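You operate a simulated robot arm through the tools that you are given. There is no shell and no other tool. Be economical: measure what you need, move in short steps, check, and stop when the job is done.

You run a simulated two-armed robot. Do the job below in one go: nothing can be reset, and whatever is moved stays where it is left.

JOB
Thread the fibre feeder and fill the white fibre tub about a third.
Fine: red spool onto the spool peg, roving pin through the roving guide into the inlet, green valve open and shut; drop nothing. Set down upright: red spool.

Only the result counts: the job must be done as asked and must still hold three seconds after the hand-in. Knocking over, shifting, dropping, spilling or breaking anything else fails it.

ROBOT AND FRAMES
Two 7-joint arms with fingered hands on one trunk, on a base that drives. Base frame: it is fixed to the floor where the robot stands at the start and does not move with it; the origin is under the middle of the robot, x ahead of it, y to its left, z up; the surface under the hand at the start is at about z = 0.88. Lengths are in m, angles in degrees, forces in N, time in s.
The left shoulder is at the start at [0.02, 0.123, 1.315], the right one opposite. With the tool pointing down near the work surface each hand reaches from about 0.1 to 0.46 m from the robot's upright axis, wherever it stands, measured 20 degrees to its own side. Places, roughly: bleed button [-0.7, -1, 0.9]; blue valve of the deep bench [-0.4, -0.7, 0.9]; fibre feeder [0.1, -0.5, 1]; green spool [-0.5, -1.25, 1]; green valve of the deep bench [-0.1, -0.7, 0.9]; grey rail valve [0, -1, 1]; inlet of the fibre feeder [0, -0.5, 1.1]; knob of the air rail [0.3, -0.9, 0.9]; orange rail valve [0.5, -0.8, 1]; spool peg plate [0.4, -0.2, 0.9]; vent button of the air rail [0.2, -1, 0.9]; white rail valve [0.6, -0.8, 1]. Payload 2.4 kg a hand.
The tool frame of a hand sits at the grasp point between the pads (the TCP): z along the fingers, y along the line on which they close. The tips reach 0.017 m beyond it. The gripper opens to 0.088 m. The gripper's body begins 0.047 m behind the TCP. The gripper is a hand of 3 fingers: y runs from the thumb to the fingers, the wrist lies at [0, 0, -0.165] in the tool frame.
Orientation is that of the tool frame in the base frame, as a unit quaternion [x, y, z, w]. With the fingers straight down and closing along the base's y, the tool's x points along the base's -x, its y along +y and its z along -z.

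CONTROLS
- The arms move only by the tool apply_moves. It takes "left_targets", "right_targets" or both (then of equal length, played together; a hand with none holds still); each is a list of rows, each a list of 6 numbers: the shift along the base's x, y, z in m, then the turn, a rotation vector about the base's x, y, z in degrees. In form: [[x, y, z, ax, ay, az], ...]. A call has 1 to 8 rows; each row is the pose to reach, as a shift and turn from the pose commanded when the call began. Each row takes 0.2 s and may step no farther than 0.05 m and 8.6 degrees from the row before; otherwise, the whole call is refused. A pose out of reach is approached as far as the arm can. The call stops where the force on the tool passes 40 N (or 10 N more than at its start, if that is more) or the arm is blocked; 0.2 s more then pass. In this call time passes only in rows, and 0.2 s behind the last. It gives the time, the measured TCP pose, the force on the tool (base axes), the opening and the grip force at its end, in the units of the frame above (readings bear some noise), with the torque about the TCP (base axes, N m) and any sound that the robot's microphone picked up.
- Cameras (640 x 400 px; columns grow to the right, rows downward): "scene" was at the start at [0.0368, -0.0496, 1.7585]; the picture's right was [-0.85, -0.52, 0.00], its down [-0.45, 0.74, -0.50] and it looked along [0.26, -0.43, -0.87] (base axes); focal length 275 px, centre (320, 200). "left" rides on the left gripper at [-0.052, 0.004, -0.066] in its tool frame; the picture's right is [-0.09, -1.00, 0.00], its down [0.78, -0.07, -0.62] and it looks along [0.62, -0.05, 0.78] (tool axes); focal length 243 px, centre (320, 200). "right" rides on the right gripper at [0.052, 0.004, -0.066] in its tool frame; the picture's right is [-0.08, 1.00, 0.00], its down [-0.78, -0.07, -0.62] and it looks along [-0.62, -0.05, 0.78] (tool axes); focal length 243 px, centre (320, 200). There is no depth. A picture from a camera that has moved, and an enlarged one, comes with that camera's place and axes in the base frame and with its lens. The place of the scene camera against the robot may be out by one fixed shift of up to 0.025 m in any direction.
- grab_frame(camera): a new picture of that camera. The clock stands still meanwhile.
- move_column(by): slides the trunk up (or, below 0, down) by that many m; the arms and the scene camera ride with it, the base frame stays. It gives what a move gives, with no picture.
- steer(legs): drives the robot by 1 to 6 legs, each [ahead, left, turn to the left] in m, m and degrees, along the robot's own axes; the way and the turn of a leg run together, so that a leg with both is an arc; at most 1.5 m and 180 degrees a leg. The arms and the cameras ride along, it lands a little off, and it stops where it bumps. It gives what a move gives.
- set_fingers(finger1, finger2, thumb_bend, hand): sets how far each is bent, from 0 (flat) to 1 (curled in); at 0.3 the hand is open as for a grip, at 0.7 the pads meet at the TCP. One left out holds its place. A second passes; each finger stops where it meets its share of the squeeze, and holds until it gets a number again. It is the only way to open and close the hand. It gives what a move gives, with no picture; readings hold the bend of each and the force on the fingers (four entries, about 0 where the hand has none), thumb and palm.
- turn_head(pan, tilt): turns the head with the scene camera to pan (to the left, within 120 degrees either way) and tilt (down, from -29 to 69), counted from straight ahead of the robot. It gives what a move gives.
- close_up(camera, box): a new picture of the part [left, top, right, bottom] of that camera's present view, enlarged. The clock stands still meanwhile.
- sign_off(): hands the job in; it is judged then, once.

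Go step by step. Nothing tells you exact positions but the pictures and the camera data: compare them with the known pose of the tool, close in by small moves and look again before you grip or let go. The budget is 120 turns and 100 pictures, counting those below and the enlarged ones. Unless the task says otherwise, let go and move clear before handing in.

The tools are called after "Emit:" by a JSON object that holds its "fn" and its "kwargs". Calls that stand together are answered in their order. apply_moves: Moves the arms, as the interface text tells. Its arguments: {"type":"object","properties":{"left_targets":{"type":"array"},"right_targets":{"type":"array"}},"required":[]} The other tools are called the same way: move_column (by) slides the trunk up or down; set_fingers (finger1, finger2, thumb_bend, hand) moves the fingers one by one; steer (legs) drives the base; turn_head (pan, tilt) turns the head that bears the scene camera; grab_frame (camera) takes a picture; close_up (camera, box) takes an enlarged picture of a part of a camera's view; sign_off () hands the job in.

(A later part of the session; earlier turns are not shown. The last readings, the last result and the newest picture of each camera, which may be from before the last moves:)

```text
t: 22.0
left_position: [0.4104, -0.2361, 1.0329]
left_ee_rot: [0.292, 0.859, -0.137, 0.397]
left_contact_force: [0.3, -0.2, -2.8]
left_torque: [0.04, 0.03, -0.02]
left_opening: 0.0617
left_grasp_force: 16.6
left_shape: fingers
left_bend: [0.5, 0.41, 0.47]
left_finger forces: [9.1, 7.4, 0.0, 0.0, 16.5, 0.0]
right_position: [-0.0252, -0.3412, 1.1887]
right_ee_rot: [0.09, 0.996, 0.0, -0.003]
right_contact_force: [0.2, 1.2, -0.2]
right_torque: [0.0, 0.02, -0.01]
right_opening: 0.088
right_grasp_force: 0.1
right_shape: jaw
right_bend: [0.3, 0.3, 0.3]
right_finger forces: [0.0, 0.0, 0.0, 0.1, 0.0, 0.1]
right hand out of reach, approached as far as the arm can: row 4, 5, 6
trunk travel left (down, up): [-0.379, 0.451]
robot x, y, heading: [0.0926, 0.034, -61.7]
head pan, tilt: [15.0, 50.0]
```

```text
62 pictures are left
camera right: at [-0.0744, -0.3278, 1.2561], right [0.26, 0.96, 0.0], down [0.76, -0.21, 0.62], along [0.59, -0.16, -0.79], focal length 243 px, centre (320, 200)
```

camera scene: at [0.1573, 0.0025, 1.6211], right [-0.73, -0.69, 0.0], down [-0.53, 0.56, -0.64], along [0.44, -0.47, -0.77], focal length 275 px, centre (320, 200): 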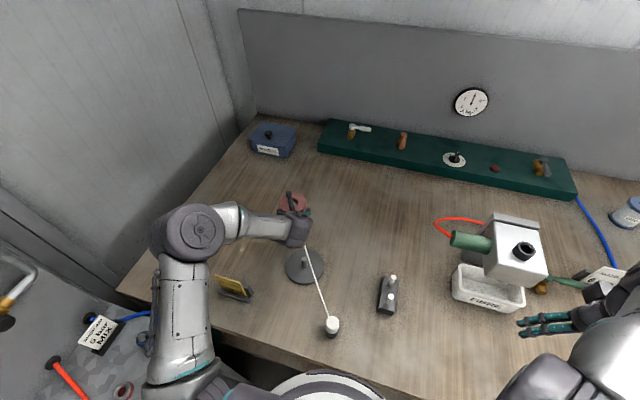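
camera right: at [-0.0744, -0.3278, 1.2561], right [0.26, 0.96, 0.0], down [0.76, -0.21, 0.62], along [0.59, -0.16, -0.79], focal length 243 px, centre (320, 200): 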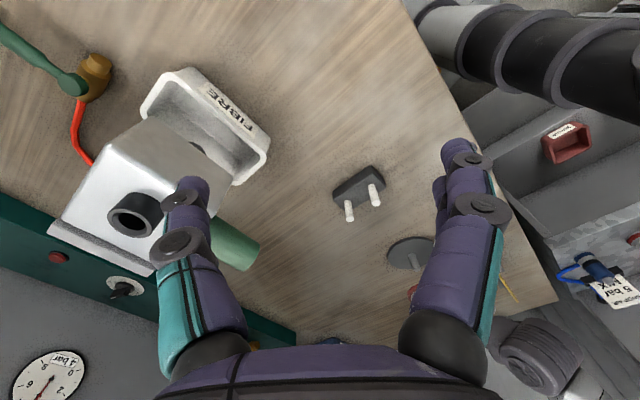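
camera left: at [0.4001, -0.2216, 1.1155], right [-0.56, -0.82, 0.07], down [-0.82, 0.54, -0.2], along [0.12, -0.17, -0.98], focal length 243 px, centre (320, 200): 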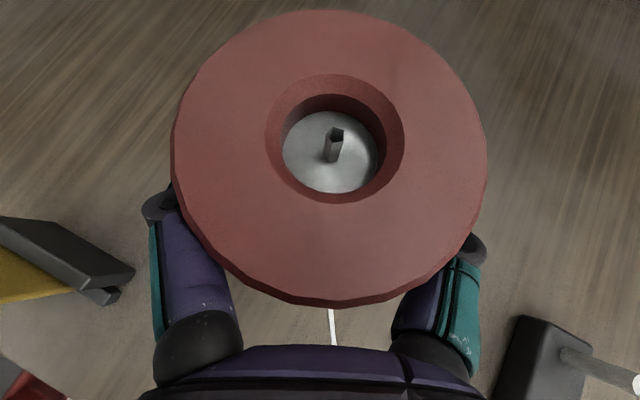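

The peg is visible but the spool is behind a finger. Shifting the right hand sideways.

Emit:
{"fn": "apply_moves", "kwargs": {"right_targets": [[-0.005, 0.04, 0.0, 0, 0, 0], [-0.01, 0.08, 0.0, 0, 0, 0], [-0.01, 0.1, 0.0, 0, 0, 0]]}}

Emit:
{"fn": "grab_frame", "kwargs": {"camera": "right"}}

```text
t: 22.8
left_position: [0.4117, -0.2366, 1.0335]
left_ee_rot: [0.291, 0.859, -0.136, 0.399]
left_contact_force: [-0.1, 0.1, -3.6]
left_torque: [0.05, -0.01, 0.04]
left_opening: 0.0618
left_grasp_force: 16.2
left_shape: fingers
left_bend: [0.5, 0.41, 0.47]
left_finger forces: [9.2, 7.4, 0.0, 0.0, 16.5, 0.0]
right_position: [0.0032, -0.3256, 1.1734]
right_ee_rot: [0.091, 0.996, 0.0, -0.002]
right_contact_force: [-0.4, -0.1, 0.6]
right_torque: [0.0, 0.0, 0.01]
right_opening: 0.0881
right_grasp_force: 0.1
right_shape: jaw
right_bend: [0.3, 0.3, 0.3]
right_finger forces: [0.0, 0.0, 0.1, 0.0, 0.1, 0.0]
right hand out of reach, approached as far as the arm can: row 1, 2, 3
trunk travel left (down, up): [-0.379, 0.451]
robot x, y, heading: [0.0899, 0.0358, -61.3]
head pan, tilt: [15.0, 50.0]
```

```text
61 pictures are left
camera right: at [-0.0477, -0.3116, 1.239], right [0.26, 0.96, 0.0], down [0.76, -0.21, 0.62], along [0.59, -0.17, -0.79], focal length 243 px, centre (320, 200)
```

right: 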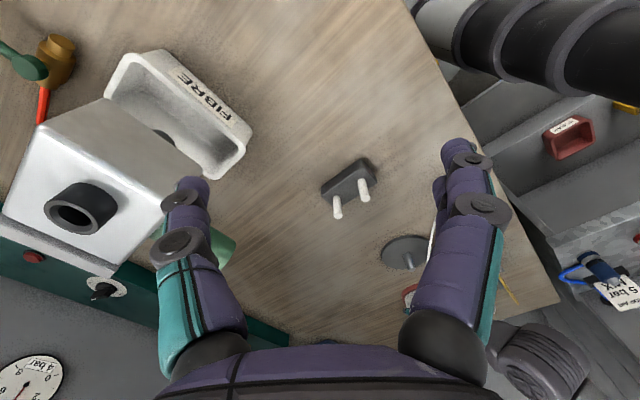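

I'll flatten the right hand's fingers to clear the view.

Emit:
{"fn": "set_fingers", "kwargs": {"hand": "right", "finger1": 0, "finger2": 0}}

Emit:
{"fn": "close_up", "kwargs": {"camera": "right", "box": [320, 130, 560, 330]}}

```text
t: 23.8
left_position: [0.4122, -0.2357, 1.0332]
left_ee_rot: [0.291, 0.859, -0.137, 0.398]
left_contact_force: [-0.1, 0.2, -2.7]
left_torque: [0.02, -0.02, -0.02]
left_opening: 0.0621
left_grasp_force: 16.8
left_shape: fingers
left_bend: [0.5, 0.41, 0.47]
left_finger forces: [9.2, 7.4, 0.1, 0.0, 16.6, 0.0]
right_position: [0.0021, -0.3246, 1.1727]
right_ee_rot: [0.092, 0.996, -0.001, -0.003]
right_contact_force: [-0.2, 0.0, -0.1]
right_torque: [0.01, 0.04, -0.01]
right_opening: 0.1042
right_grasp_force: 0.0
right_shape: fingers
right_bend: [0.0, 0.0, 0.3]
right_finger forces: [0.0, 0.0, 0.1, 0.1, 0.0, 0.1]
trunk travel left (down, up): [-0.379, 0.451]
robot x, y, heading: [0.0951, 0.0341, -61.3]
head pan, tilt: [15.0, 50.0]
```

```text
2.00 times, centred on (440, 230) of right
camera zoom: at [-0.048, -0.3117, 1.239], right [0.26, 0.96, 0.0], down [0.76, -0.21, 0.62], along [0.59, -0.17, -0.79], focal length 485 px, centre (80, 140)
```

zoom: 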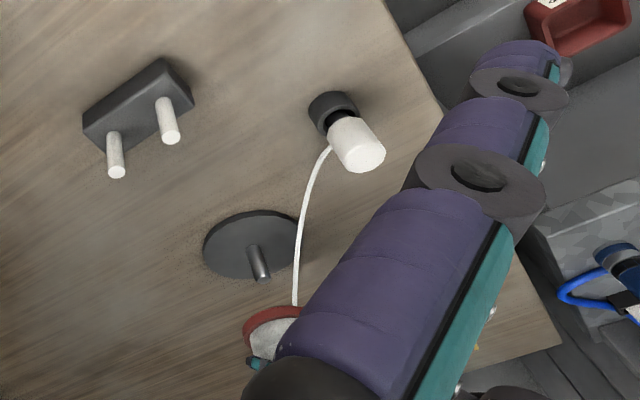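

Peg and spool axis agree within about 2 mm from the side view. Lowering to just above the peg tip, then probing onto it.

Emit:
{"fn": "apply_moves", "kwargs": {"left_targets": [[0, 0, -0.015, 0, 0, 0], [0, 0, -0.03, 0, 0, 0], [0, 0, -0.044, 0, 0, 0], [0, 0, -0.047, 0, 0, 0]]}}

Emit:
{"fn": "close_up", "kwargs": {"camera": "right", "box": [380, 180, 500, 300]}}

Emit:
{"fn": "close_up", "kwargs": {"camera": "left", "box": [250, 60, 420, 220]}}

```text
t: 24.8
left_position: [0.4115, -0.2347, 0.9861]
left_ee_rot: [0.291, 0.859, -0.137, 0.399]
left_contact_force: [-0.1, 0.4, -2.5]
left_torque: [-0.01, 0.0, -0.03]
left_opening: 0.062
left_grasp_force: 16.4
left_shape: fingers
left_bend: [0.5, 0.41, 0.47]
left_finger forces: [9.1, 7.3, 0.1, 0.1, 16.5, 0.0]
right_position: [0.0022, -0.3256, 1.1731]
right_ee_rot: [0.092, 0.996, -0.001, -0.002]
right_contact_force: [-0.1, -0.3, 0.0]
right_torque: [0.02, 0.01, 0.0]
right_opening: 0.1043
right_grasp_force: 0.0
right_shape: fingers
right_bend: [0.0, 0.0, 0.3]
right_finger forces: [0.0, 0.0, 0.0, 0.1, 0.0, 0.0]
trunk travel left (down, up): [-0.379, 0.451]
robot x, y, heading: [0.0907, 0.0328, -61.6]
head pan, tilt: [15.0, 50.0]
```

```text
3.33 times, centred on (440, 240) of right
camera zoom: at [-0.048, -0.3117, 1.239], right [0.26, 0.96, 0.0], down [0.76, -0.21, 0.62], along [0.59, -0.17, -0.79], focal length 809 px, centre (-80, 67)
```

zoom: 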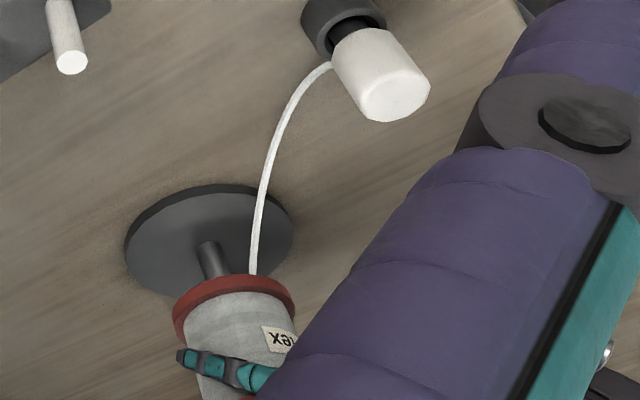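

```text
2.50 times, centred on (335, 140) of left
camera zoom: at [0.4012, -0.2211, 1.0688], right [-0.56, -0.82, 0.07], down [-0.82, 0.54, -0.2], along [0.12, -0.17, -0.98], focal length 606 px, centre (282, 350)
```

zoom: 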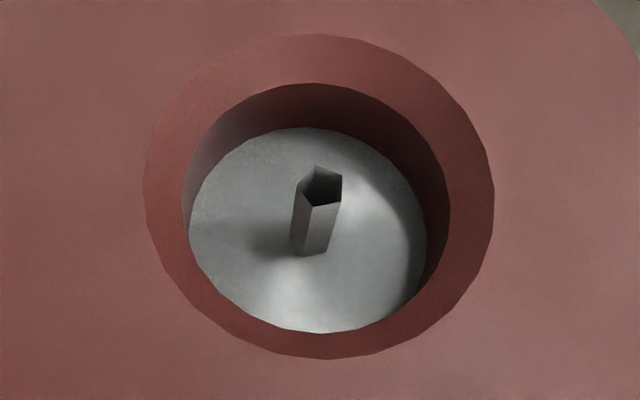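

Relative to the peg the spool looks about 3 mm off; I'll correct slightly and probe down.

Emit:
{"fn": "apply_moves", "kwargs": {"left_targets": [[-0.002, -0.002, 0, 0, 0, 0], [-0.002, -0.002, -0.006, 0, 0, 0], [-0.002, -0.002, -0.012, 0, 0, 0]]}}

Emit:
{"fn": "close_up", "kwargs": {"camera": "right", "box": [380, 180, 500, 300]}}

```text
t: 25.6
left_position: [0.4097, -0.236, 0.9744]
left_ee_rot: [0.291, 0.859, -0.137, 0.398]
left_contact_force: [1.1, -0.7, -2.8]
left_torque: [-0.01, -0.03, 0.02]
left_opening: 0.0618
left_grasp_force: 16.7
left_shape: fingers
left_bend: [0.5, 0.41, 0.47]
left_finger forces: [9.4, 7.7, 0.0, 0.1, 16.3, 0.0]
right_position: [0.003, -0.3251, 1.1727]
right_ee_rot: [0.091, 0.996, -0.001, -0.002]
right_contact_force: [-0.6, 0.1, 0.2]
right_torque: [-0.01, 0.03, -0.02]
right_opening: 0.1044
right_grasp_force: 0.0
right_shape: fingers
right_bend: [0.0, 0.0, 0.3]
right_finger forces: [0.0, 0.1, 0.1, 0.0, 0.0, 0.0]
trunk travel left (down, up): [-0.379, 0.451]
robot x, y, heading: [0.0899, 0.0342, -61.4]
head pan, tilt: [15.0, 50.0]
```

```text
3.33 times, centred on (440, 240) of right
camera zoom: at [-0.0479, -0.3118, 1.239], right [0.26, 0.96, 0.0], down [0.76, -0.21, 0.62], along [0.59, -0.17, -0.79], focal length 809 px, centre (-80, 67)
```

zoom: 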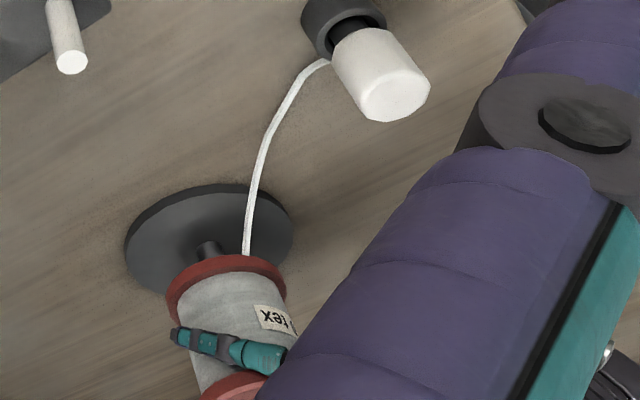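

No resistance; continuing down.

Emit:
{"fn": "apply_moves", "kwargs": {"left_targets": [[0, 0, -0.005, 0, 0, 0], [0, 0, -0.01, 0, 0, 0], [0, 0, -0.015, 0, 0, 0]]}}

Emit:
{"fn": "close_up", "kwargs": {"camera": "right", "box": [380, 180, 500, 300]}}

Emit:
{"fn": "close_up", "kwargs": {"camera": "left", "box": [250, 60, 420, 220]}}

```text
t: 26.4
left_position: [0.4092, -0.2353, 0.9584]
left_ee_rot: [0.292, 0.859, -0.137, 0.398]
left_contact_force: [1.3, 0.1, -2.0]
left_torque: [0.03, -0.01, 0.04]
left_opening: 0.0621
left_grasp_force: 16.6
left_shape: fingers
left_bend: [0.5, 0.41, 0.47]
left_finger forces: [9.4, 7.6, 0.1, 0.0, 16.1, 0.0]
right_position: [0.0034, -0.3246, 1.1731]
right_ee_rot: [0.091, 0.996, -0.001, -0.002]
right_contact_force: [-1.3, -0.4, -0.2]
right_torque: [0.0, 0.02, -0.02]
right_opening: 0.1044
right_grasp_force: 0.1
right_shape: fingers
right_bend: [0.0, 0.0, 0.3]
right_finger forces: [0.0, 0.1, 0.0, 0.1, 0.0, 0.0]
trunk travel left (down, up): [-0.379, 0.451]
robot x, y, heading: [0.0941, 0.0315, -61.6]
head pan, tilt: [15.0, 50.0]
```

```text
3.33 times, centred on (440, 240) of right
camera zoom: at [-0.0479, -0.3118, 1.239], right [0.26, 0.96, 0.0], down [0.76, -0.21, 0.62], along [0.59, -0.17, -0.79], focal length 809 px, centre (-80, 67)
```

zoom: 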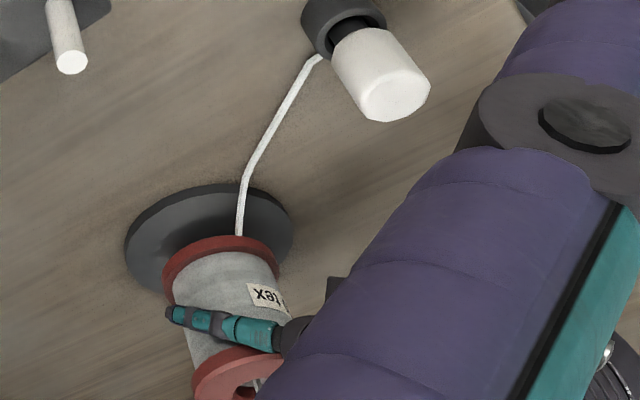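

```text
2.50 times, centred on (335, 140) of left
camera zoom: at [0.3991, -0.2207, 1.0411], right [-0.56, -0.82, 0.07], down [-0.82, 0.54, -0.2], along [0.12, -0.17, -0.98], focal length 606 px, centre (282, 350)
```

zoom: 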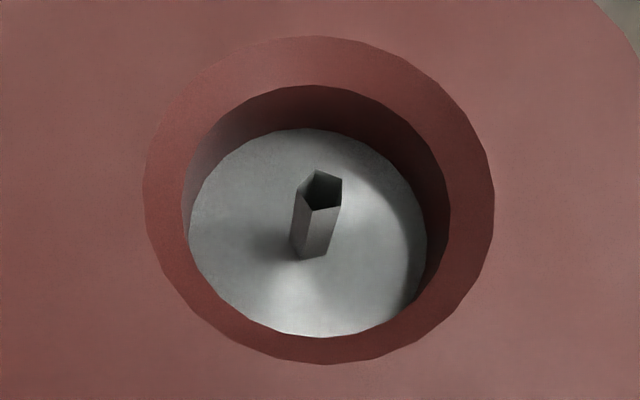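

The peg is entering freely. Continuing to seat the spool.

Emit:
{"fn": "apply_moves", "kwargs": {"left_targets": [[0, 0, -0.006, 0, 0, 0], [0, 0, -0.012, 0, 0, 0], [0, 0, -0.017, 0, 0, 0], [0, 0, -0.02, 0, 0, 0]]}}

Emit:
{"fn": "close_up", "kwargs": {"camera": "right", "box": [380, 180, 500, 300]}}

```text
t: 27.4
left_position: [0.4093, -0.234, 0.9389]
left_ee_rot: [0.292, 0.858, -0.138, 0.399]
left_contact_force: [1.1, -0.7, -2.5]
left_torque: [0.02, -0.08, 0.03]
left_opening: 0.0621
left_grasp_force: 16.6
left_shape: fingers
left_bend: [0.5, 0.41, 0.47]
left_finger forces: [9.4, 7.6, 0.0, 0.0, 16.0, 0.0]
right_position: [0.002, -0.3259, 1.1729]
right_ee_rot: [0.091, 0.996, 0.001, -0.003]
right_contact_force: [-0.2, 0.3, 0.2]
right_torque: [0.06, 0.06, -0.01]
right_opening: 0.1043
right_grasp_force: 0.0
right_shape: fingers
right_bend: [0.0, 0.0, 0.3]
right_finger forces: [0.1, 0.0, 0.0, 0.1, 0.1, 0.0]
trunk travel left (down, up): [-0.379, 0.451]
robot x, y, heading: [0.0927, 0.0351, -61.6]
head pan, tilt: [15.0, 50.0]
```

```text
3.33 times, centred on (440, 240) of right
camera zoom: at [-0.0479, -0.3117, 1.2391], right [0.26, 0.96, 0.0], down [0.76, -0.21, 0.62], along [0.59, -0.17, -0.79], focal length 809 px, centre (-80, 67)
```

zoom: 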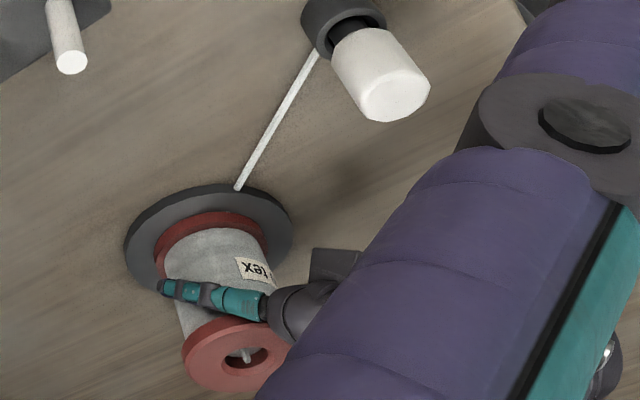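

Nearly seated. A few last millimetres until the force rises.

Emit:
{"fn": "apply_moves", "kwargs": {"left_targets": [[0, 0, -0.002, 0, 0, 0], [0, 0, -0.004, 0, 0, 0]]}}

```text
t: 28.0
left_position: [0.4079, -0.2352, 0.9372]
left_ee_rot: [0.291, 0.858, -0.139, 0.4]
left_contact_force: [4.3, -0.7, 18.5]
left_torque: [0.07, -0.22, -0.01]
left_opening: 0.0619
left_grasp_force: 16.9
left_shape: fingers
left_bend: [0.5, 0.41, 0.48]
left_finger forces: [9.7, 8.7, 0.0, 0.0, 14.9, 0.0]
right_position: [0.0022, -0.3242, 1.173]
right_ee_rot: [0.092, 0.996, -0.001, -0.003]
right_contact_force: [-0.1, 0.6, 0.1]
right_torque: [0.0, 0.01, 0.01]
right_opening: 0.1043
right_grasp_force: 0.0
right_shape: fingers
right_bend: [0.0, 0.0, 0.3]
right_finger forces: [0.0, 0.0, 0.1, 0.0, 0.0, 0.0]
trunk travel left (down, up): [-0.379, 0.451]
robot x, y, heading: [0.0882, 0.0338, -61.6]
head pan, tilt: [15.0, 50.0]
```

Seated (force rose). Releasing and retreating along the approach line.

Emit:
{"fn": "apply_moves", "kwargs": {"left_targets": [[0, 0, 0.003, 0, 0, 0]]}}

Emit:
{"fn": "set_fingers", "kwargs": {"hand": "left", "finger1": 0.22, "finger2": 0.22, "thumb_bend": 0.22}}

Emit:
{"fn": "grab_frame", "kwargs": {"camera": "left"}}

Emit:
{"fn": "close_up", "kwargs": {"camera": "right", "box": [380, 180, 500, 300]}}

```text
t: 28.4
left_position: [0.4089, -0.2355, 0.9392]
left_ee_rot: [0.292, 0.858, -0.138, 0.399]
left_contact_force: [6.1, -4.9, 11.9]
left_torque: [0.04, -0.21, 0.0]
left_opening: 0.0619
left_grasp_force: 16.6
left_shape: fingers
left_bend: [0.5, 0.41, 0.47]
left_finger forces: [9.0, 8.1, 0.0, 0.1, 16.1, 0.0]
right_position: [0.0025, -0.3252, 1.1726]
right_ee_rot: [0.092, 0.996, -0.001, -0.003]
right_contact_force: [-0.3, -0.1, 0.1]
right_torque: [0.01, 0.01, 0.0]
right_opening: 0.1042
right_grasp_force: 0.0
right_shape: fingers
right_bend: [0.0, 0.0, 0.3]
right_finger forces: [0.1, 0.0, 0.0, 0.0, 0.1, 0.0]
trunk travel left (down, up): [-0.379, 0.451]
robot x, y, heading: [0.0934, 0.0333, -61.6]
head pan, tilt: [15.0, 50.0]
```

```text
t: 29.4
left_position: [0.4098, -0.2348, 0.9381]
left_ee_rot: [0.291, 0.859, -0.137, 0.398]
left_contact_force: [-0.1, 0.2, -1.1]
left_torque: [0.0, 0.02, 0.01]
left_opening: 0.0952
left_grasp_force: 0.1
left_shape: fingers
left_bend: [0.22, 0.22, 0.22]
left_finger forces: [0.0, 0.1, 0.0, 0.1, 0.1, 0.0]
right_position: [0.0024, -0.3243, 1.1729]
right_ee_rot: [0.092, 0.996, 0.0, -0.003]
right_contact_force: [-0.7, 1.1, 0.4]
right_torque: [-0.02, 0.01, 0.02]
right_opening: 0.1045
right_grasp_force: 0.0
right_shape: fingers
right_bend: [0.0, 0.0, 0.3]
right_finger forces: [0.0, 0.1, 0.0, 0.0, 0.0, 0.0]
trunk travel left (down, up): [-0.379, 0.451]
robot x, y, heading: [0.0943, 0.0343, -61.5]
head pan, tilt: [15.0, 50.0]
```

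```text
53 pictures are left
camera left: at [0.3981, -0.2211, 1.0203], right [-0.56, -0.82, 0.07], down [-0.82, 0.54, -0.2], along [0.12, -0.17, -0.98], focal length 243 px, centre (320, 200)
```

left: 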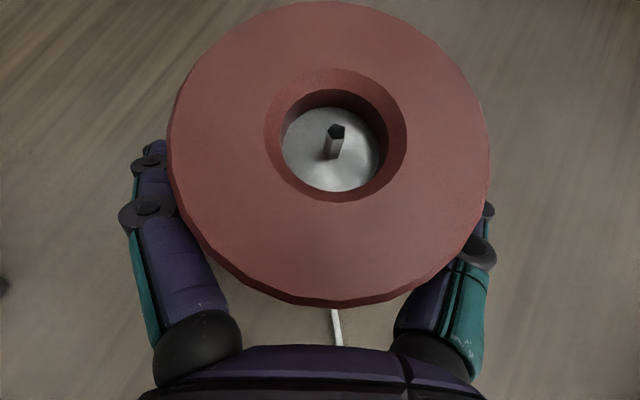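

```text
3.33 times, centred on (440, 240) of right
camera zoom: at [-0.0481, -0.3116, 1.2391], right [0.26, 0.96, 0.0], down [0.76, -0.21, 0.62], along [0.59, -0.17, -0.79], focal length 809 px, centre (-80, 67)
```

zoom: 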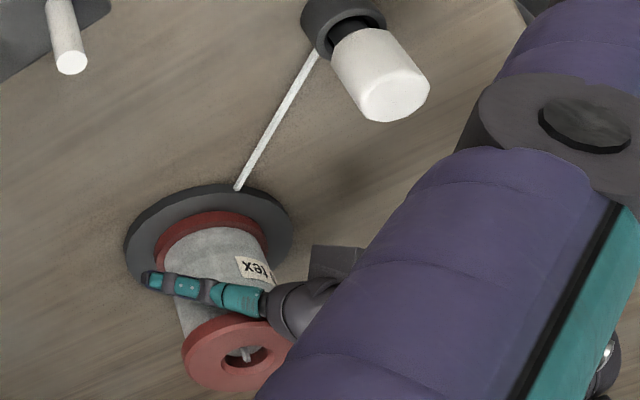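

Spool stands upright on the peg. Retreating.

Emit:
{"fn": "apply_moves", "kwargs": {"left_targets": [[-0.015, 0.012, 0.016, 0, 0, 0], [-0.03, 0.0235, 0.032, 0, 0, 0], [-0.045, 0.035, 0.048, 0, 0, 0], [-0.06, 0.047, 0.064, 0, 0, 0], [-0.062, 0.049, 0.105, 0, 0, 0], [-0.062, 0.049, 0.15, 0, 0, 0]]}}

Emit:
{"fn": "grab_frame", "kwargs": {"camera": "scene"}}

Emit:
{"fn": "grab_frame", "kwargs": {"camera": "left"}}

```text
t: 30.8
left_position: [0.3466, -0.1856, 1.0865]
left_ee_rot: [0.291, 0.859, -0.137, 0.398]
left_contact_force: [-0.7, 0.9, 0.7]
left_torque: [0.0, 0.0, -0.02]
left_opening: 0.0955
left_grasp_force: 0.0
left_shape: fingers
left_bend: [0.22, 0.22, 0.22]
left_finger forces: [0.0, 0.0, 0.1, 0.0, 0.0, 0.0]
right_position: [0.0027, -0.324, 1.1721]
right_ee_rot: [0.092, 0.996, 0.0, -0.003]
right_contact_force: [0.2, -0.3, 0.3]
right_torque: [-0.04, 0.02, -0.01]
right_opening: 0.1044
right_grasp_force: 0.0
right_shape: fingers
right_bend: [0.0, 0.0, 0.3]
right_finger forces: [0.0, 0.0, 0.0, 0.1, 0.1, 0.0]
trunk travel left (down, up): [-0.379, 0.451]
robot x, y, heading: [0.0912, 0.0385, -61.4]
head pan, tilt: [15.0, 50.0]
```

```text
51 pictures are left
camera scene: at [0.1571, 0.0029, 1.6211], right [-0.73, -0.69, 0.0], down [-0.53, 0.56, -0.64], along [0.44, -0.47, -0.77], focal length 275 px, centre (320, 200)
```

scene: 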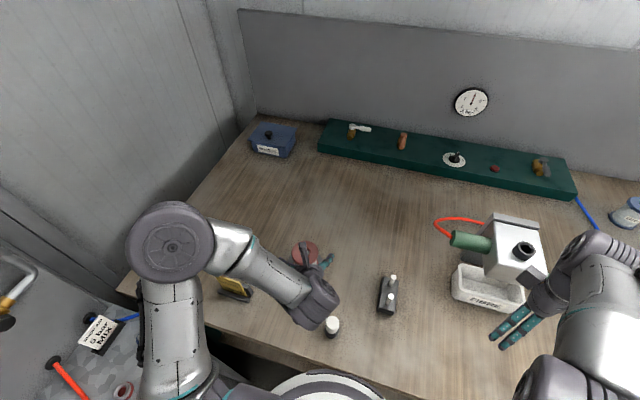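

```text
50 pictures are left
camera left: at [0.3366, -0.1713, 1.1686], right [-0.56, -0.82, 0.07], down [-0.82, 0.54, -0.2], along [0.12, -0.17, -0.98], focal length 243 px, centre (320, 200)
```

left: 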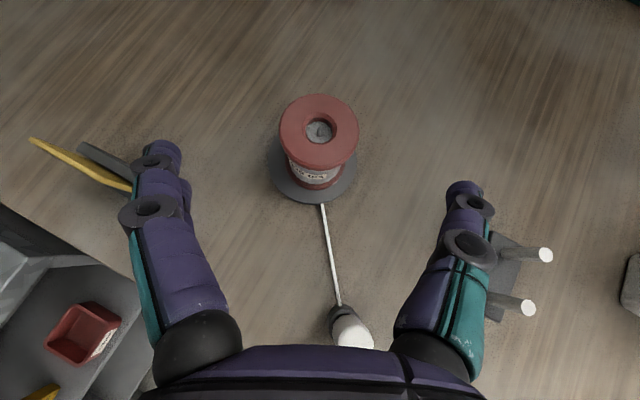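

Spool placed. Next I raise the trunk, move the left arm aside and shift the base right for the pin work.

Emit:
{"fn": "move_column", "kwargs": {"by": 0.1}}

Emit:
{"fn": "apply_moves", "kwargs": {"left_targets": [[0.02, 0.01, 0.04, 0, 0, 0], [0.04, 0.02, 0.08, 0, 0, 0], [0.06, 0.04, 0.1, 0, 0, 0], [0.08, 0.07, 0.1, 0, 0, 0], [0.1, 0.1, 0.1, 0, 0, 0]]}}

Emit:
{"fn": "steer", "kwargs": {"legs": [[0, -0.08, 0]]}}

Emit:
{"fn": "grab_frame", "kwargs": {"camera": "scene"}}

Emit:
{"fn": "grab_frame", "kwargs": {"camera": "right"}}

```text
t: 32.1
left_position: [0.3473, -0.1867, 1.1863]
left_ee_rot: [0.292, 0.859, -0.137, 0.398]
left_contact_force: [0.2, -0.3, -0.5]
left_torque: [-0.01, -0.02, -0.02]
left_opening: 0.0952
left_grasp_force: 0.1
left_shape: fingers
left_bend: [0.22, 0.22, 0.22]
left_finger forces: [0.0, 0.1, 0.0, 0.0, 0.1, 0.0]
right_position: [0.0016, -0.3251, 1.2729]
right_ee_rot: [0.092, 0.996, -0.001, -0.003]
right_contact_force: [-0.5, 0.5, -0.2]
right_torque: [0.0, -0.04, -0.01]
right_opening: 0.1043
right_grasp_force: 0.1
right_shape: fingers
right_bend: [0.0, 0.0, 0.3]
right_finger forces: [0.1, 0.0, 0.0, 0.0, 0.0, 0.1]
trunk travel left (down, up): [-0.479, 0.351]
robot x, y, heading: [0.0918, 0.0304, -61.4]
head pan, tilt: [15.0, 50.0]
```

```text
t: 33.3
left_position: [0.4509, -0.0865, 1.2875]
left_ee_rot: [0.292, 0.859, -0.137, 0.397]
left_contact_force: [-0.2, -0.3, 0.6]
left_torque: [0.05, 0.02, -0.02]
left_opening: 0.0955
left_grasp_force: 0.0
left_shape: fingers
left_bend: [0.22, 0.22, 0.22]
left_finger forces: [0.1, 0.0, 0.0, 0.0, 0.1, 0.1]
left hand out of reach, approached as far as the arm can: row 5
right_position: [0.0032, -0.3248, 1.2733]
right_ee_rot: [0.091, 0.996, -0.001, -0.003]
right_contact_force: [-0.1, -0.5, 0.3]
right_torque: [0.0, -0.01, 0.0]
right_opening: 0.1042
right_grasp_force: 0.1
right_shape: fingers
right_bend: [0.0, 0.0, 0.3]
right_finger forces: [0.0, 0.1, 0.1, 0.0, 0.1, 0.0]
trunk travel left (down, up): [-0.479, 0.351]
robot x, y, heading: [0.0906, 0.0298, -61.5]
head pan, tilt: [15.0, 50.0]
```

```text
t: 34.4
left_position: [0.3772, -0.1225, 1.2892]
left_ee_rot: [0.291, 0.859, -0.136, 0.398]
left_contact_force: [-0.1, 0.2, 0.4]
left_torque: [-0.03, -0.01, -0.03]
left_opening: 0.0954
left_grasp_force: 0.0
left_shape: fingers
left_bend: [0.22, 0.22, 0.22]
left_finger forces: [0.1, 0.1, 0.0, 0.0, 0.0, 0.0]
right_position: [-0.0687, -0.3613, 1.2723]
right_ee_rot: [0.09, 0.996, -0.001, -0.002]
right_contact_force: [0.5, -0.1, 0.1]
right_torque: [0.02, 0.03, -0.03]
right_opening: 0.1044
right_grasp_force: 0.1
right_shape: fingers
right_bend: [0.0, 0.0, 0.3]
right_finger forces: [0.1, 0.1, 0.1, 0.0, 0.0, 0.0]
trunk travel left (down, up): [-0.479, 0.351]
robot x, y, heading: [0.0224, -0.0021, -61.3]
head pan, tilt: [15.0, 50.0]
```

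```text
49 pictures are left
camera scene: at [0.0845, -0.0319, 1.7211], right [-0.72, -0.69, 0.0], down [-0.53, 0.55, -0.64], along [0.44, -0.47, -0.77], focal length 275 px, centre (320, 200)
```

scene: 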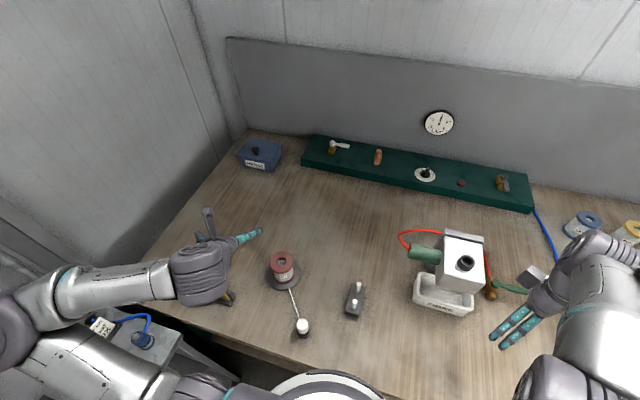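

```text
48 pictures are left
camera right: at [-0.1199, -0.3466, 1.3392], right [0.26, 0.96, 0.0], down [0.76, -0.2, 0.62], along [0.6, -0.16, -0.79], focal length 243 px, centre (320, 200)
```

right: 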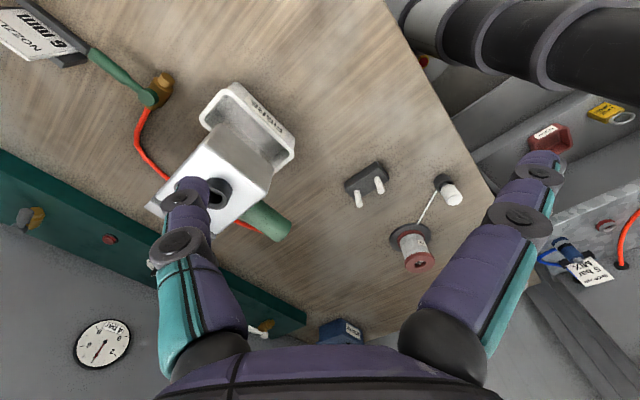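

Good view of pin, guide and inlet. Zooming for measurements and opening the right hand to a grip shape.

Emit:
{"fn": "close_up", "kwargs": {"camera": "right", "box": [330, 140, 490, 280]}}

Emit:
{"fn": "close_up", "kwargs": {"camera": "scene", "box": [250, 220, 530, 360]}}

Emit:
{"fn": "set_fingers", "kwargs": {"hand": "right", "finger1": 0.3, "finger2": 0.3, "thumb_bend": 0.3}}

```text
2.86 times, centred on (410, 210) of right
camera zoom: at [-0.1199, -0.3466, 1.3392], right [0.26, 0.96, 0.0], down [0.76, -0.2, 0.62], along [0.6, -0.16, -0.79], focal length 693 px, centre (63, 171)
```

zoom: 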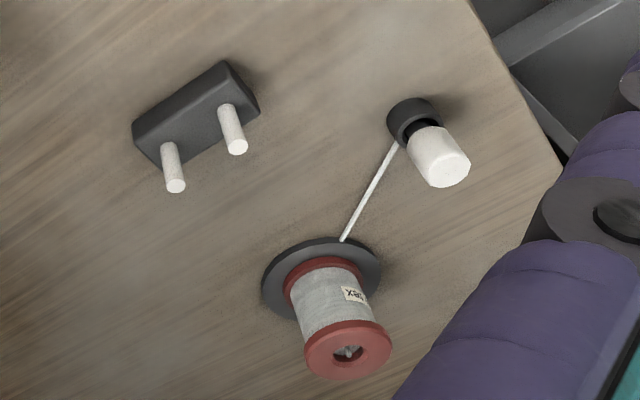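

```text
2.29 times, centred on (390, 290) of scene
camera zoom: at [0.0845, -0.0319, 1.7211], right [-0.72, -0.69, 0.0], down [-0.53, 0.55, -0.64], along [0.44, -0.47, -0.77], focal length 629 px, centre (160, -6)
```

zoom: 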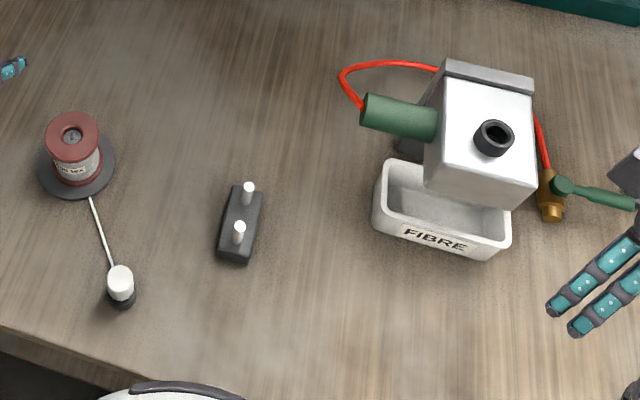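

```text
t: 35.4
left_position: [0.3784, -0.1225, 1.2875]
left_ee_rot: [0.291, 0.86, -0.137, 0.397]
left_contact_force: [-0.5, -0.1, -0.1]
left_torque: [-0.05, 0.04, -0.02]
left_opening: 0.0952
left_grasp_force: 0.0
left_shape: fingers
left_bend: [0.22, 0.22, 0.22]
left_finger forces: [0.0, 0.0, 0.1, 0.0, 0.0, 0.0]
right_position: [-0.0675, -0.3604, 1.272]
right_ee_rot: [0.091, 0.996, 0.0, -0.002]
right_contact_force: [0.1, -0.2, -0.1]
right_torque: [0.0, 0.0, -0.01]
right_opening: 0.0848
right_grasp_force: 0.0
right_shape: fingers
right_bend: [0.3, 0.3, 0.3]
right_finger forces: [0.0, 0.1, 0.0, 0.0, 0.0, 0.1]
trunk travel left (down, up): [-0.479, 0.351]
robot x, y, heading: [0.0249, 0.0012, -61.3]
head pan, tilt: [15.0, 50.0]
```

Pin cap at about (0.249,-0.161), top ≈0.946; inlet ≈(0.021,-0.519,1.10). Moving the right hand above the pin.

Emit:
{"fn": "apply_moves", "kwargs": {"right_targets": [[0.039, 0.0245, -0.012, 0, 0, 0], [0.078, 0.049, -0.024, 0, 0, 0], [0.117, 0.0735, -0.036, 0, 0, 0], [0.156, 0.098, -0.05, 0, 0, 0], [0.195, 0.1225, -0.07, 0, 0, 0], [0.232, 0.146, -0.092, 0, 0, 0], [0.269, 0.17, -0.115, 0, 0, 0], [0.306, 0.194, -0.135, 0, 0, 0]]}}

Emit:
{"fn": "grab_frame", "kwargs": {"camera": "right"}}

```text
refused: row 5 steps farther than a row can; nothing moved
```

```text
45 pictures are left
camera right: at [-0.1187, -0.3473, 1.3391], right [0.26, 0.96, 0.0], down [0.76, -0.2, 0.62], along [0.6, -0.16, -0.79], focal length 243 px, centre (320, 200)
```

right: 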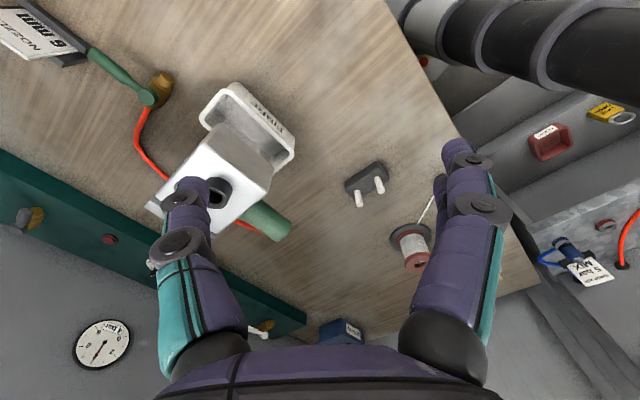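

A row was slightly too long; resending with smaller steps.

Emit:
{"fn": "apply_moves", "kwargs": {"right_targets": [[0.036, 0.0227, -0.018, 0, 0, 0], [0.072, 0.0454, -0.036, 0, 0, 0], [0.108, 0.0681, -0.054, 0, 0, 0], [0.144, 0.0908, -0.072, 0, 0, 0], [0.18, 0.1135, -0.09, 0, 0, 0], [0.216, 0.1362, -0.108, 0, 0, 0], [0.252, 0.159, -0.126, 0, 0, 0], [0.288, 0.182, -0.144, 0, 0, 0]]}}

Emit:
{"fn": "grab_frame", "kwargs": {"camera": "right"}}

```text
t: 37.1
left_position: [0.3795, -0.1224, 1.2885]
left_ee_rot: [0.29, 0.86, -0.136, 0.398]
left_contact_force: [-0.3, -0.4, 1.1]
left_torque: [0.01, 0.0, 0.02]
left_opening: 0.0952
left_grasp_force: 0.1
left_shape: fingers
left_bend: [0.22, 0.22, 0.22]
left_finger forces: [0.1, 0.0, 0.0, 0.0, 0.0, 0.1]
right_position: [0.2213, -0.1747, 1.1279]
right_ee_rot: [0.091, 0.996, -0.001, -0.003]
right_contact_force: [-0.3, 0.0, 0.3]
right_torque: [0.0, 0.0, -0.02]
right_opening: 0.085
right_grasp_force: 0.0
right_shape: fingers
right_bend: [0.3, 0.3, 0.3]
right_finger forces: [0.0, 0.1, 0.0, 0.0, 0.1, 0.0]
right hand out of reach, approached as far as the arm can: row 2, 3
trunk travel left (down, up): [-0.479, 0.351]
robot x, y, heading: [0.0197, -0.0059, -61.3]
head pan, tilt: [15.0, 50.0]
```

```text
44 pictures are left
camera right: at [0.1706, -0.1611, 1.1942], right [0.26, 0.97, 0.0], down [0.76, -0.2, 0.62], along [0.6, -0.16, -0.79], focal length 243 px, centre (320, 200)
```

right: 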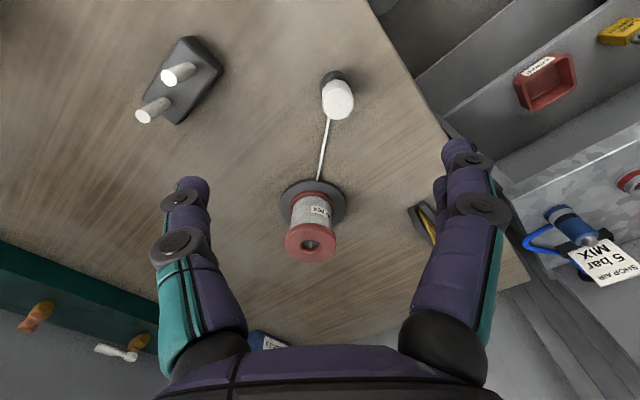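

Pin at ≈(0.245,-0.161). Descending to just above it.

Emit:
{"fn": "apply_moves", "kwargs": {"right_targets": [[0.008, 0.005, -0.04, 0, 0, 0], [0.016, 0.009, -0.08, 0, 0, 0], [0.0245, 0.0137, -0.12, 0, 0, 0], [0.0245, 0.0137, -0.145, 0, 0, 0]]}}

Emit:
{"fn": "grab_frame", "kwargs": {"camera": "right"}}

```text
t: 38.1
left_position: [0.3779, -0.122, 1.2868]
left_ee_rot: [0.291, 0.86, -0.136, 0.397]
left_contact_force: [-0.2, -1.7, -0.5]
left_torque: [0.0, -0.01, -0.01]
left_opening: 0.0953
left_grasp_force: 0.1
left_shape: fingers
left_bend: [0.22, 0.22, 0.22]
left_finger forces: [0.1, 0.1, 0.0, 0.0, 0.1, 0.0]
right_position: [0.2454, -0.1659, 0.9857]
right_ee_rot: [0.091, 0.996, -0.002, -0.003]
right_contact_force: [1.1, 0.6, 0.5]
right_torque: [0.06, -0.03, -0.02]
right_opening: 0.0848
right_grasp_force: 0.2
right_shape: fingers
right_bend: [0.3, 0.3, 0.3]
right_finger forces: [0.0, 0.0, 0.0, 0.0, 0.0, 0.0]
trunk travel left (down, up): [-0.479, 0.351]
robot x, y, heading: [0.0208, -0.002, -61.5]
head pan, tilt: [15.0, 50.0]
```

```text
43 pictures are left
camera right: at [0.194, -0.1516, 1.0506], right [0.26, 0.96, 0.0], down [0.76, -0.2, 0.62], along [0.6, -0.17, -0.79], focal length 243 px, centre (320, 200)
```

right: 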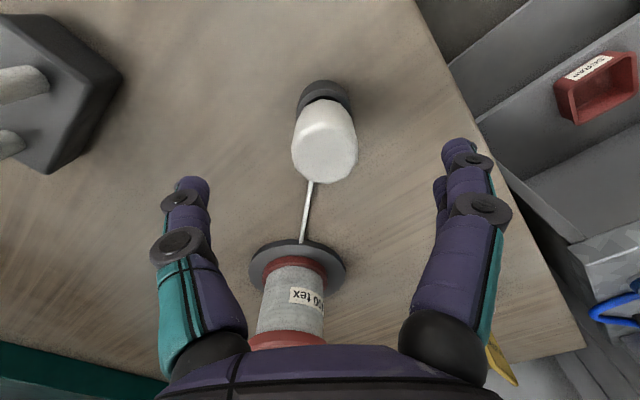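

Centred. Descending around the cap and closing gently.

Emit:
{"fn": "apply_moves", "kwargs": {"right_targets": [[0.002, 0.002, -0.02, 0, 0, 0], [0.002, 0.002, -0.04, 0, 0, 0], [0.002, 0.002, -0.053, 0, 0, 0]]}}

Emit:
{"fn": "set_fingers", "kwargs": {"hand": "right", "finger1": 0.7, "finger2": 0.7, "thumb_bend": 0.7}}

Emit:
{"fn": "grab_frame", "kwargs": {"camera": "right"}}

```text
t: 39.0
left_position: [0.3788, -0.1235, 1.2873]
left_ee_rot: [0.29, 0.86, -0.136, 0.398]
left_contact_force: [-0.9, 0.0, -0.4]
left_torque: [0.04, -0.01, -0.02]
left_opening: 0.0955
left_grasp_force: 0.1
left_shape: fingers
left_bend: [0.22, 0.22, 0.22]
left_finger forces: [0.0, 0.1, 0.0, 0.1, 0.0, 0.1]
right_position: [0.2456, -0.1631, 0.9307]
right_ee_rot: [0.09, 0.996, -0.001, -0.002]
right_contact_force: [0.2, -0.6, -0.2]
right_torque: [-0.02, 0.05, -0.02]
right_opening: 0.0847
right_grasp_force: 0.0
right_shape: fingers
right_bend: [0.3, 0.3, 0.3]
right_finger forces: [0.0, 0.0, 0.1, 0.1, 0.0, 0.0]
trunk travel left (down, up): [-0.479, 0.351]
robot x, y, heading: [0.0207, -0.0013, -61.3]
head pan, tilt: [15.0, 50.0]
```

```text
t: 40.0
left_position: [0.3783, -0.1225, 1.2881]
left_ee_rot: [0.29, 0.86, -0.135, 0.397]
left_contact_force: [0.9, 0.0, -0.4]
left_torque: [-0.04, 0.0, 0.02]
left_opening: 0.0954
left_grasp_force: 0.0
left_shape: fingers
left_bend: [0.22, 0.22, 0.22]
left_finger forces: [0.1, 0.0, 0.0, 0.0, 0.0, 0.0]
right_position: [0.2452, -0.1609, 0.9302]
right_ee_rot: [0.091, 0.996, -0.002, -0.002]
right_contact_force: [0.3, 0.8, -0.6]
right_torque: [-0.08, 0.01, -0.01]
right_opening: 0.0208
right_grasp_force: 8.1
right_shape: fingers
right_bend: [0.61, 0.59, 0.62]
right_finger forces: [3.7, 4.3, 0.0, 0.0, 7.9, 0.1]
trunk travel left (down, up): [-0.479, 0.351]
robot x, y, heading: [0.0198, -0.0002, -61.5]
head pan, tilt: [15.0, 50.0]
```

```text
42 pictures are left
camera right: at [0.1939, -0.1483, 0.9971], right [0.26, 0.96, 0.0], down [0.76, -0.2, 0.62], along [0.6, -0.16, -0.79], focal length 243 px, centre (320, 200)
```

right: 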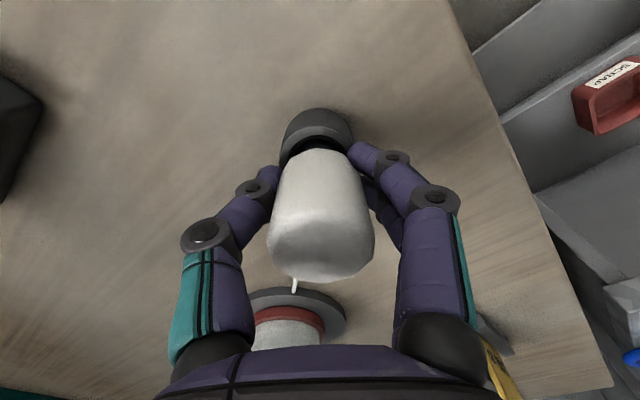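

Gripped. Lifting straight up and checking.

Emit:
{"fn": "apply_moves", "kwargs": {"right_targets": [[0, 0, 0.015, 0, 0, 0], [0, 0, 0.03, 0, 0, 0], [0, 0, 0.05, 0, 0, 0], [0, 0, 0.07, 0, 0, 0]]}}

Emit:
{"fn": "grab_frame", "kwargs": {"camera": "right"}}

Emit:
{"fn": "close_up", "kwargs": {"camera": "scene", "box": [230, 230, 390, 350]}}

```text
t: 41.0
left_position: [0.3786, -0.1224, 1.2878]
left_ee_rot: [0.291, 0.86, -0.137, 0.397]
left_contact_force: [-0.6, -0.7, 0.7]
left_torque: [0.03, -0.01, -0.03]
left_opening: 0.0954
left_grasp_force: 0.1
left_shape: fingers
left_bend: [0.22, 0.22, 0.22]
left_finger forces: [0.0, 0.1, 0.1, 0.0, 0.0, 0.0]
right_position: [0.2472, -0.1631, 1.0013]
right_ee_rot: [0.09, 0.996, -0.002, -0.003]
right_contact_force: [-0.2, 0.0, -0.1]
right_torque: [0.0, -0.01, 0.0]
right_opening: 0.0207
right_grasp_force: 8.1
right_shape: fingers
right_bend: [0.61, 0.59, 0.62]
right_finger forces: [3.7, 4.5, 0.0, 0.0, 8.0, 0.1]
trunk travel left (down, up): [-0.479, 0.351]
robot x, y, heading: [0.0205, -0.0027, -61.6]
head pan, tilt: [15.0, 50.0]
```

```text
41 pictures are left
camera right: at [0.1957, -0.1493, 1.0681], right [0.26, 0.96, 0.0], down [0.76, -0.2, 0.62], along [0.6, -0.16, -0.79], focal length 243 px, centre (320, 200)
```

right: 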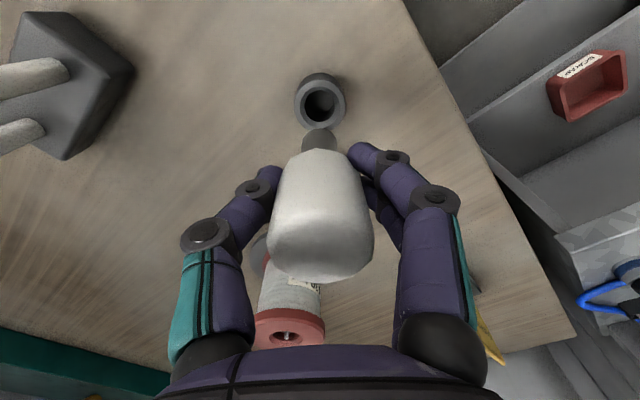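

```text
3.33 times, centred on (310, 290) of scene
camera zoom: at [0.0862, -0.0322, 1.7211], right [-0.72, -0.69, 0.0], down [-0.53, 0.55, -0.64], along [0.44, -0.47, -0.77], focal length 917 px, centre (353, -100)
```

zoom: 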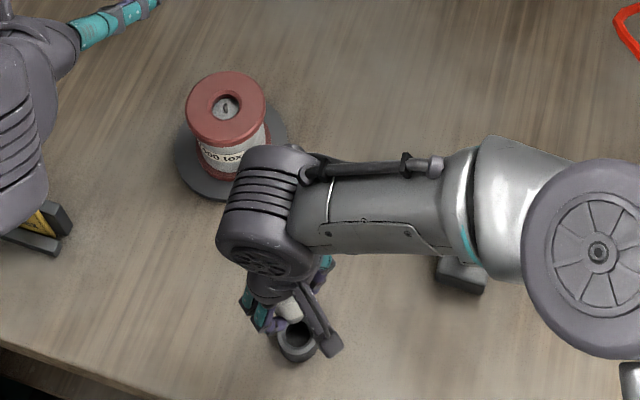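

Pin is out with its shaft, roving attached. Moving to the spool side of the guide, in line with the gap.

Emit:
{"fn": "apply_moves", "kwargs": {"right_targets": [[0.007, -0.04, 0, 0, 0, 0], [0.014, -0.08, 0, 0, 0, 0], [0.022, -0.12, 0, 0, 0, 0], [0.022, -0.132, -0.01, 0, 0, 0]]}}

Emit:
{"fn": "grab_frame", "kwargs": {"camera": "right"}}

Emit:
{"fn": "grab_frame", "kwargs": {"camera": "left"}}

```text
t: 42.0
left_position: [0.3781, -0.1234, 1.2877]
left_ee_rot: [0.291, 0.86, -0.137, 0.397]
left_contact_force: [-0.1, 0.3, 0.4]
left_torque: [-0.01, 0.01, 0.03]
left_opening: 0.0954
left_grasp_force: 0.0
left_shape: fingers
left_bend: [0.22, 0.22, 0.22]
left_finger forces: [0.0, 0.0, 0.0, 0.0, 0.0, 0.0]
right_position: [0.2676, -0.2946, 0.9915]
right_ee_rot: [0.09, 0.996, -0.001, -0.003]
right_contact_force: [0.5, 0.2, -0.4]
right_torque: [0.01, 0.03, 0.0]
right_opening: 0.0207
right_grasp_force: 8.4
right_shape: fingers
right_bend: [0.61, 0.6, 0.62]
right_finger forces: [3.7, 4.5, 0.0, 0.2, 8.1, 0.0]
trunk travel left (down, up): [-0.479, 0.351]
robot x, y, heading: [0.0231, -0.0042, -61.5]
head pan, tilt: [15.0, 50.0]
```

```text
39 pictures are left
camera right: at [0.2168, -0.2805, 1.0581], right [0.26, 0.97, 0.0], down [0.76, -0.2, 0.62], along [0.59, -0.16, -0.79], focal length 243 px, centre (320, 200)
```

right: 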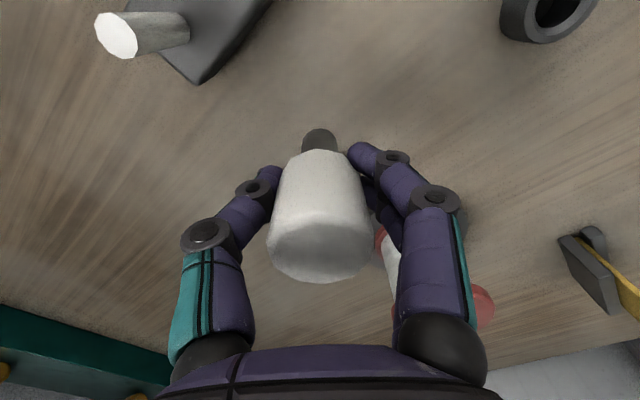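

```text
38 pictures are left
camera left: at [0.3682, -0.1087, 1.3703], right [-0.56, -0.82, 0.07], down [-0.82, 0.54, -0.19], along [0.12, -0.16, -0.98], focal length 243 px, centre (320, 200)
```

left: 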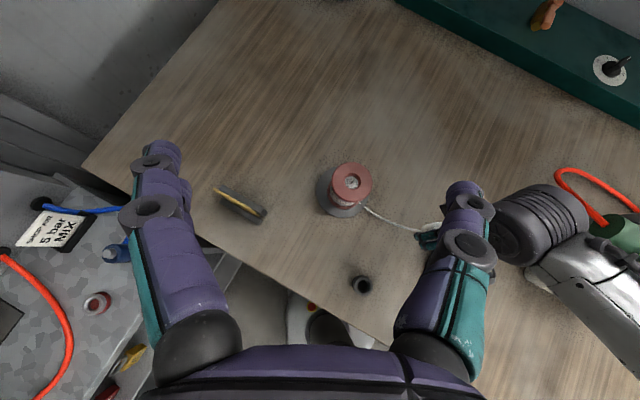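

Lined up. Lowering slightly so the shaft is below the post tops with the cap above, and approaching the gap.

Emit:
{"fn": "apply_moves", "kwargs": {"right_targets": [[-0.005, -0.003, -0.012, 0, 0, 0], [-0.025, -0.0135, -0.012, 0, 0, 0], [-0.045, -0.024, -0.012, 0, 0, 0]]}}

Emit:
{"fn": "grab_frame", "kwargs": {"camera": "right"}}

Emit:
{"fn": "close_up", "kwargs": {"camera": "scene", "box": [270, 250, 430, 350]}}

```text
t: 42.8
left_position: [0.3789, -0.1241, 1.2878]
left_ee_rot: [0.29, 0.859, -0.136, 0.398]
left_contact_force: [0.0, -0.2, -0.4]
left_torque: [0.02, 0.0, -0.01]
left_opening: 0.0952
left_grasp_force: 0.1
left_shape: fingers
left_bend: [0.22, 0.22, 0.22]
left_finger forces: [0.1, 0.0, 0.0, 0.0, 0.1, 0.1]
right_position: [0.2219, -0.3198, 0.9773]
right_ee_rot: [0.09, 0.996, -0.001, -0.003]
right_contact_force: [-0.5, 0.5, -0.4]
right_torque: [-0.04, -0.01, -0.01]
right_opening: 0.0207
right_grasp_force: 8.5
right_shape: fingers
right_bend: [0.61, 0.6, 0.62]
right_finger forces: [3.8, 4.6, 0.1, 0.0, 8.0, 0.0]
trunk travel left (down, up): [-0.479, 0.351]
robot x, y, heading: [0.0183, -0.0005, -61.2]
head pan, tilt: [15.0, 50.0]
```

```text
37 pictures are left
camera right: at [0.1714, -0.3054, 1.0439], right [0.26, 0.96, 0.0], down [0.76, -0.2, 0.62], along [0.6, -0.16, -0.79], focal length 243 px, centre (320, 200)
```

right: 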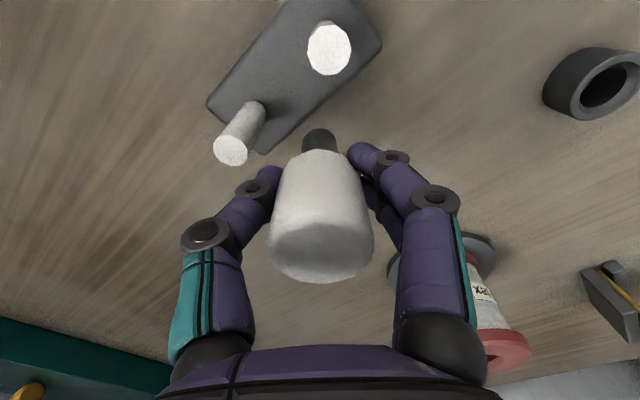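

```text
4.00 times, centred on (350, 300) of scene
camera zoom: at [0.086, -0.0325, 1.7211], right [-0.72, -0.69, 0.0], down [-0.53, 0.55, -0.64], along [0.44, -0.47, -0.77], focal length 1101 px, centre (200, -200)
```

zoom: 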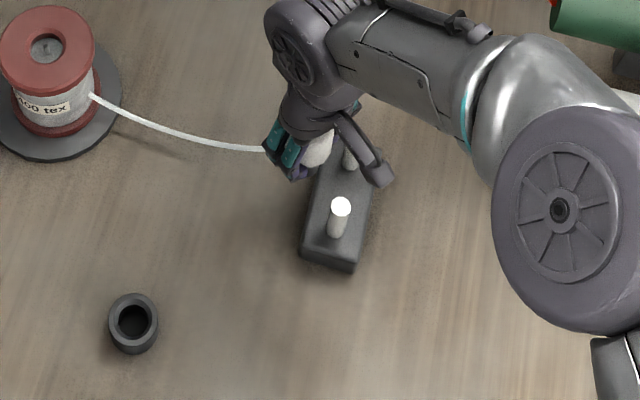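

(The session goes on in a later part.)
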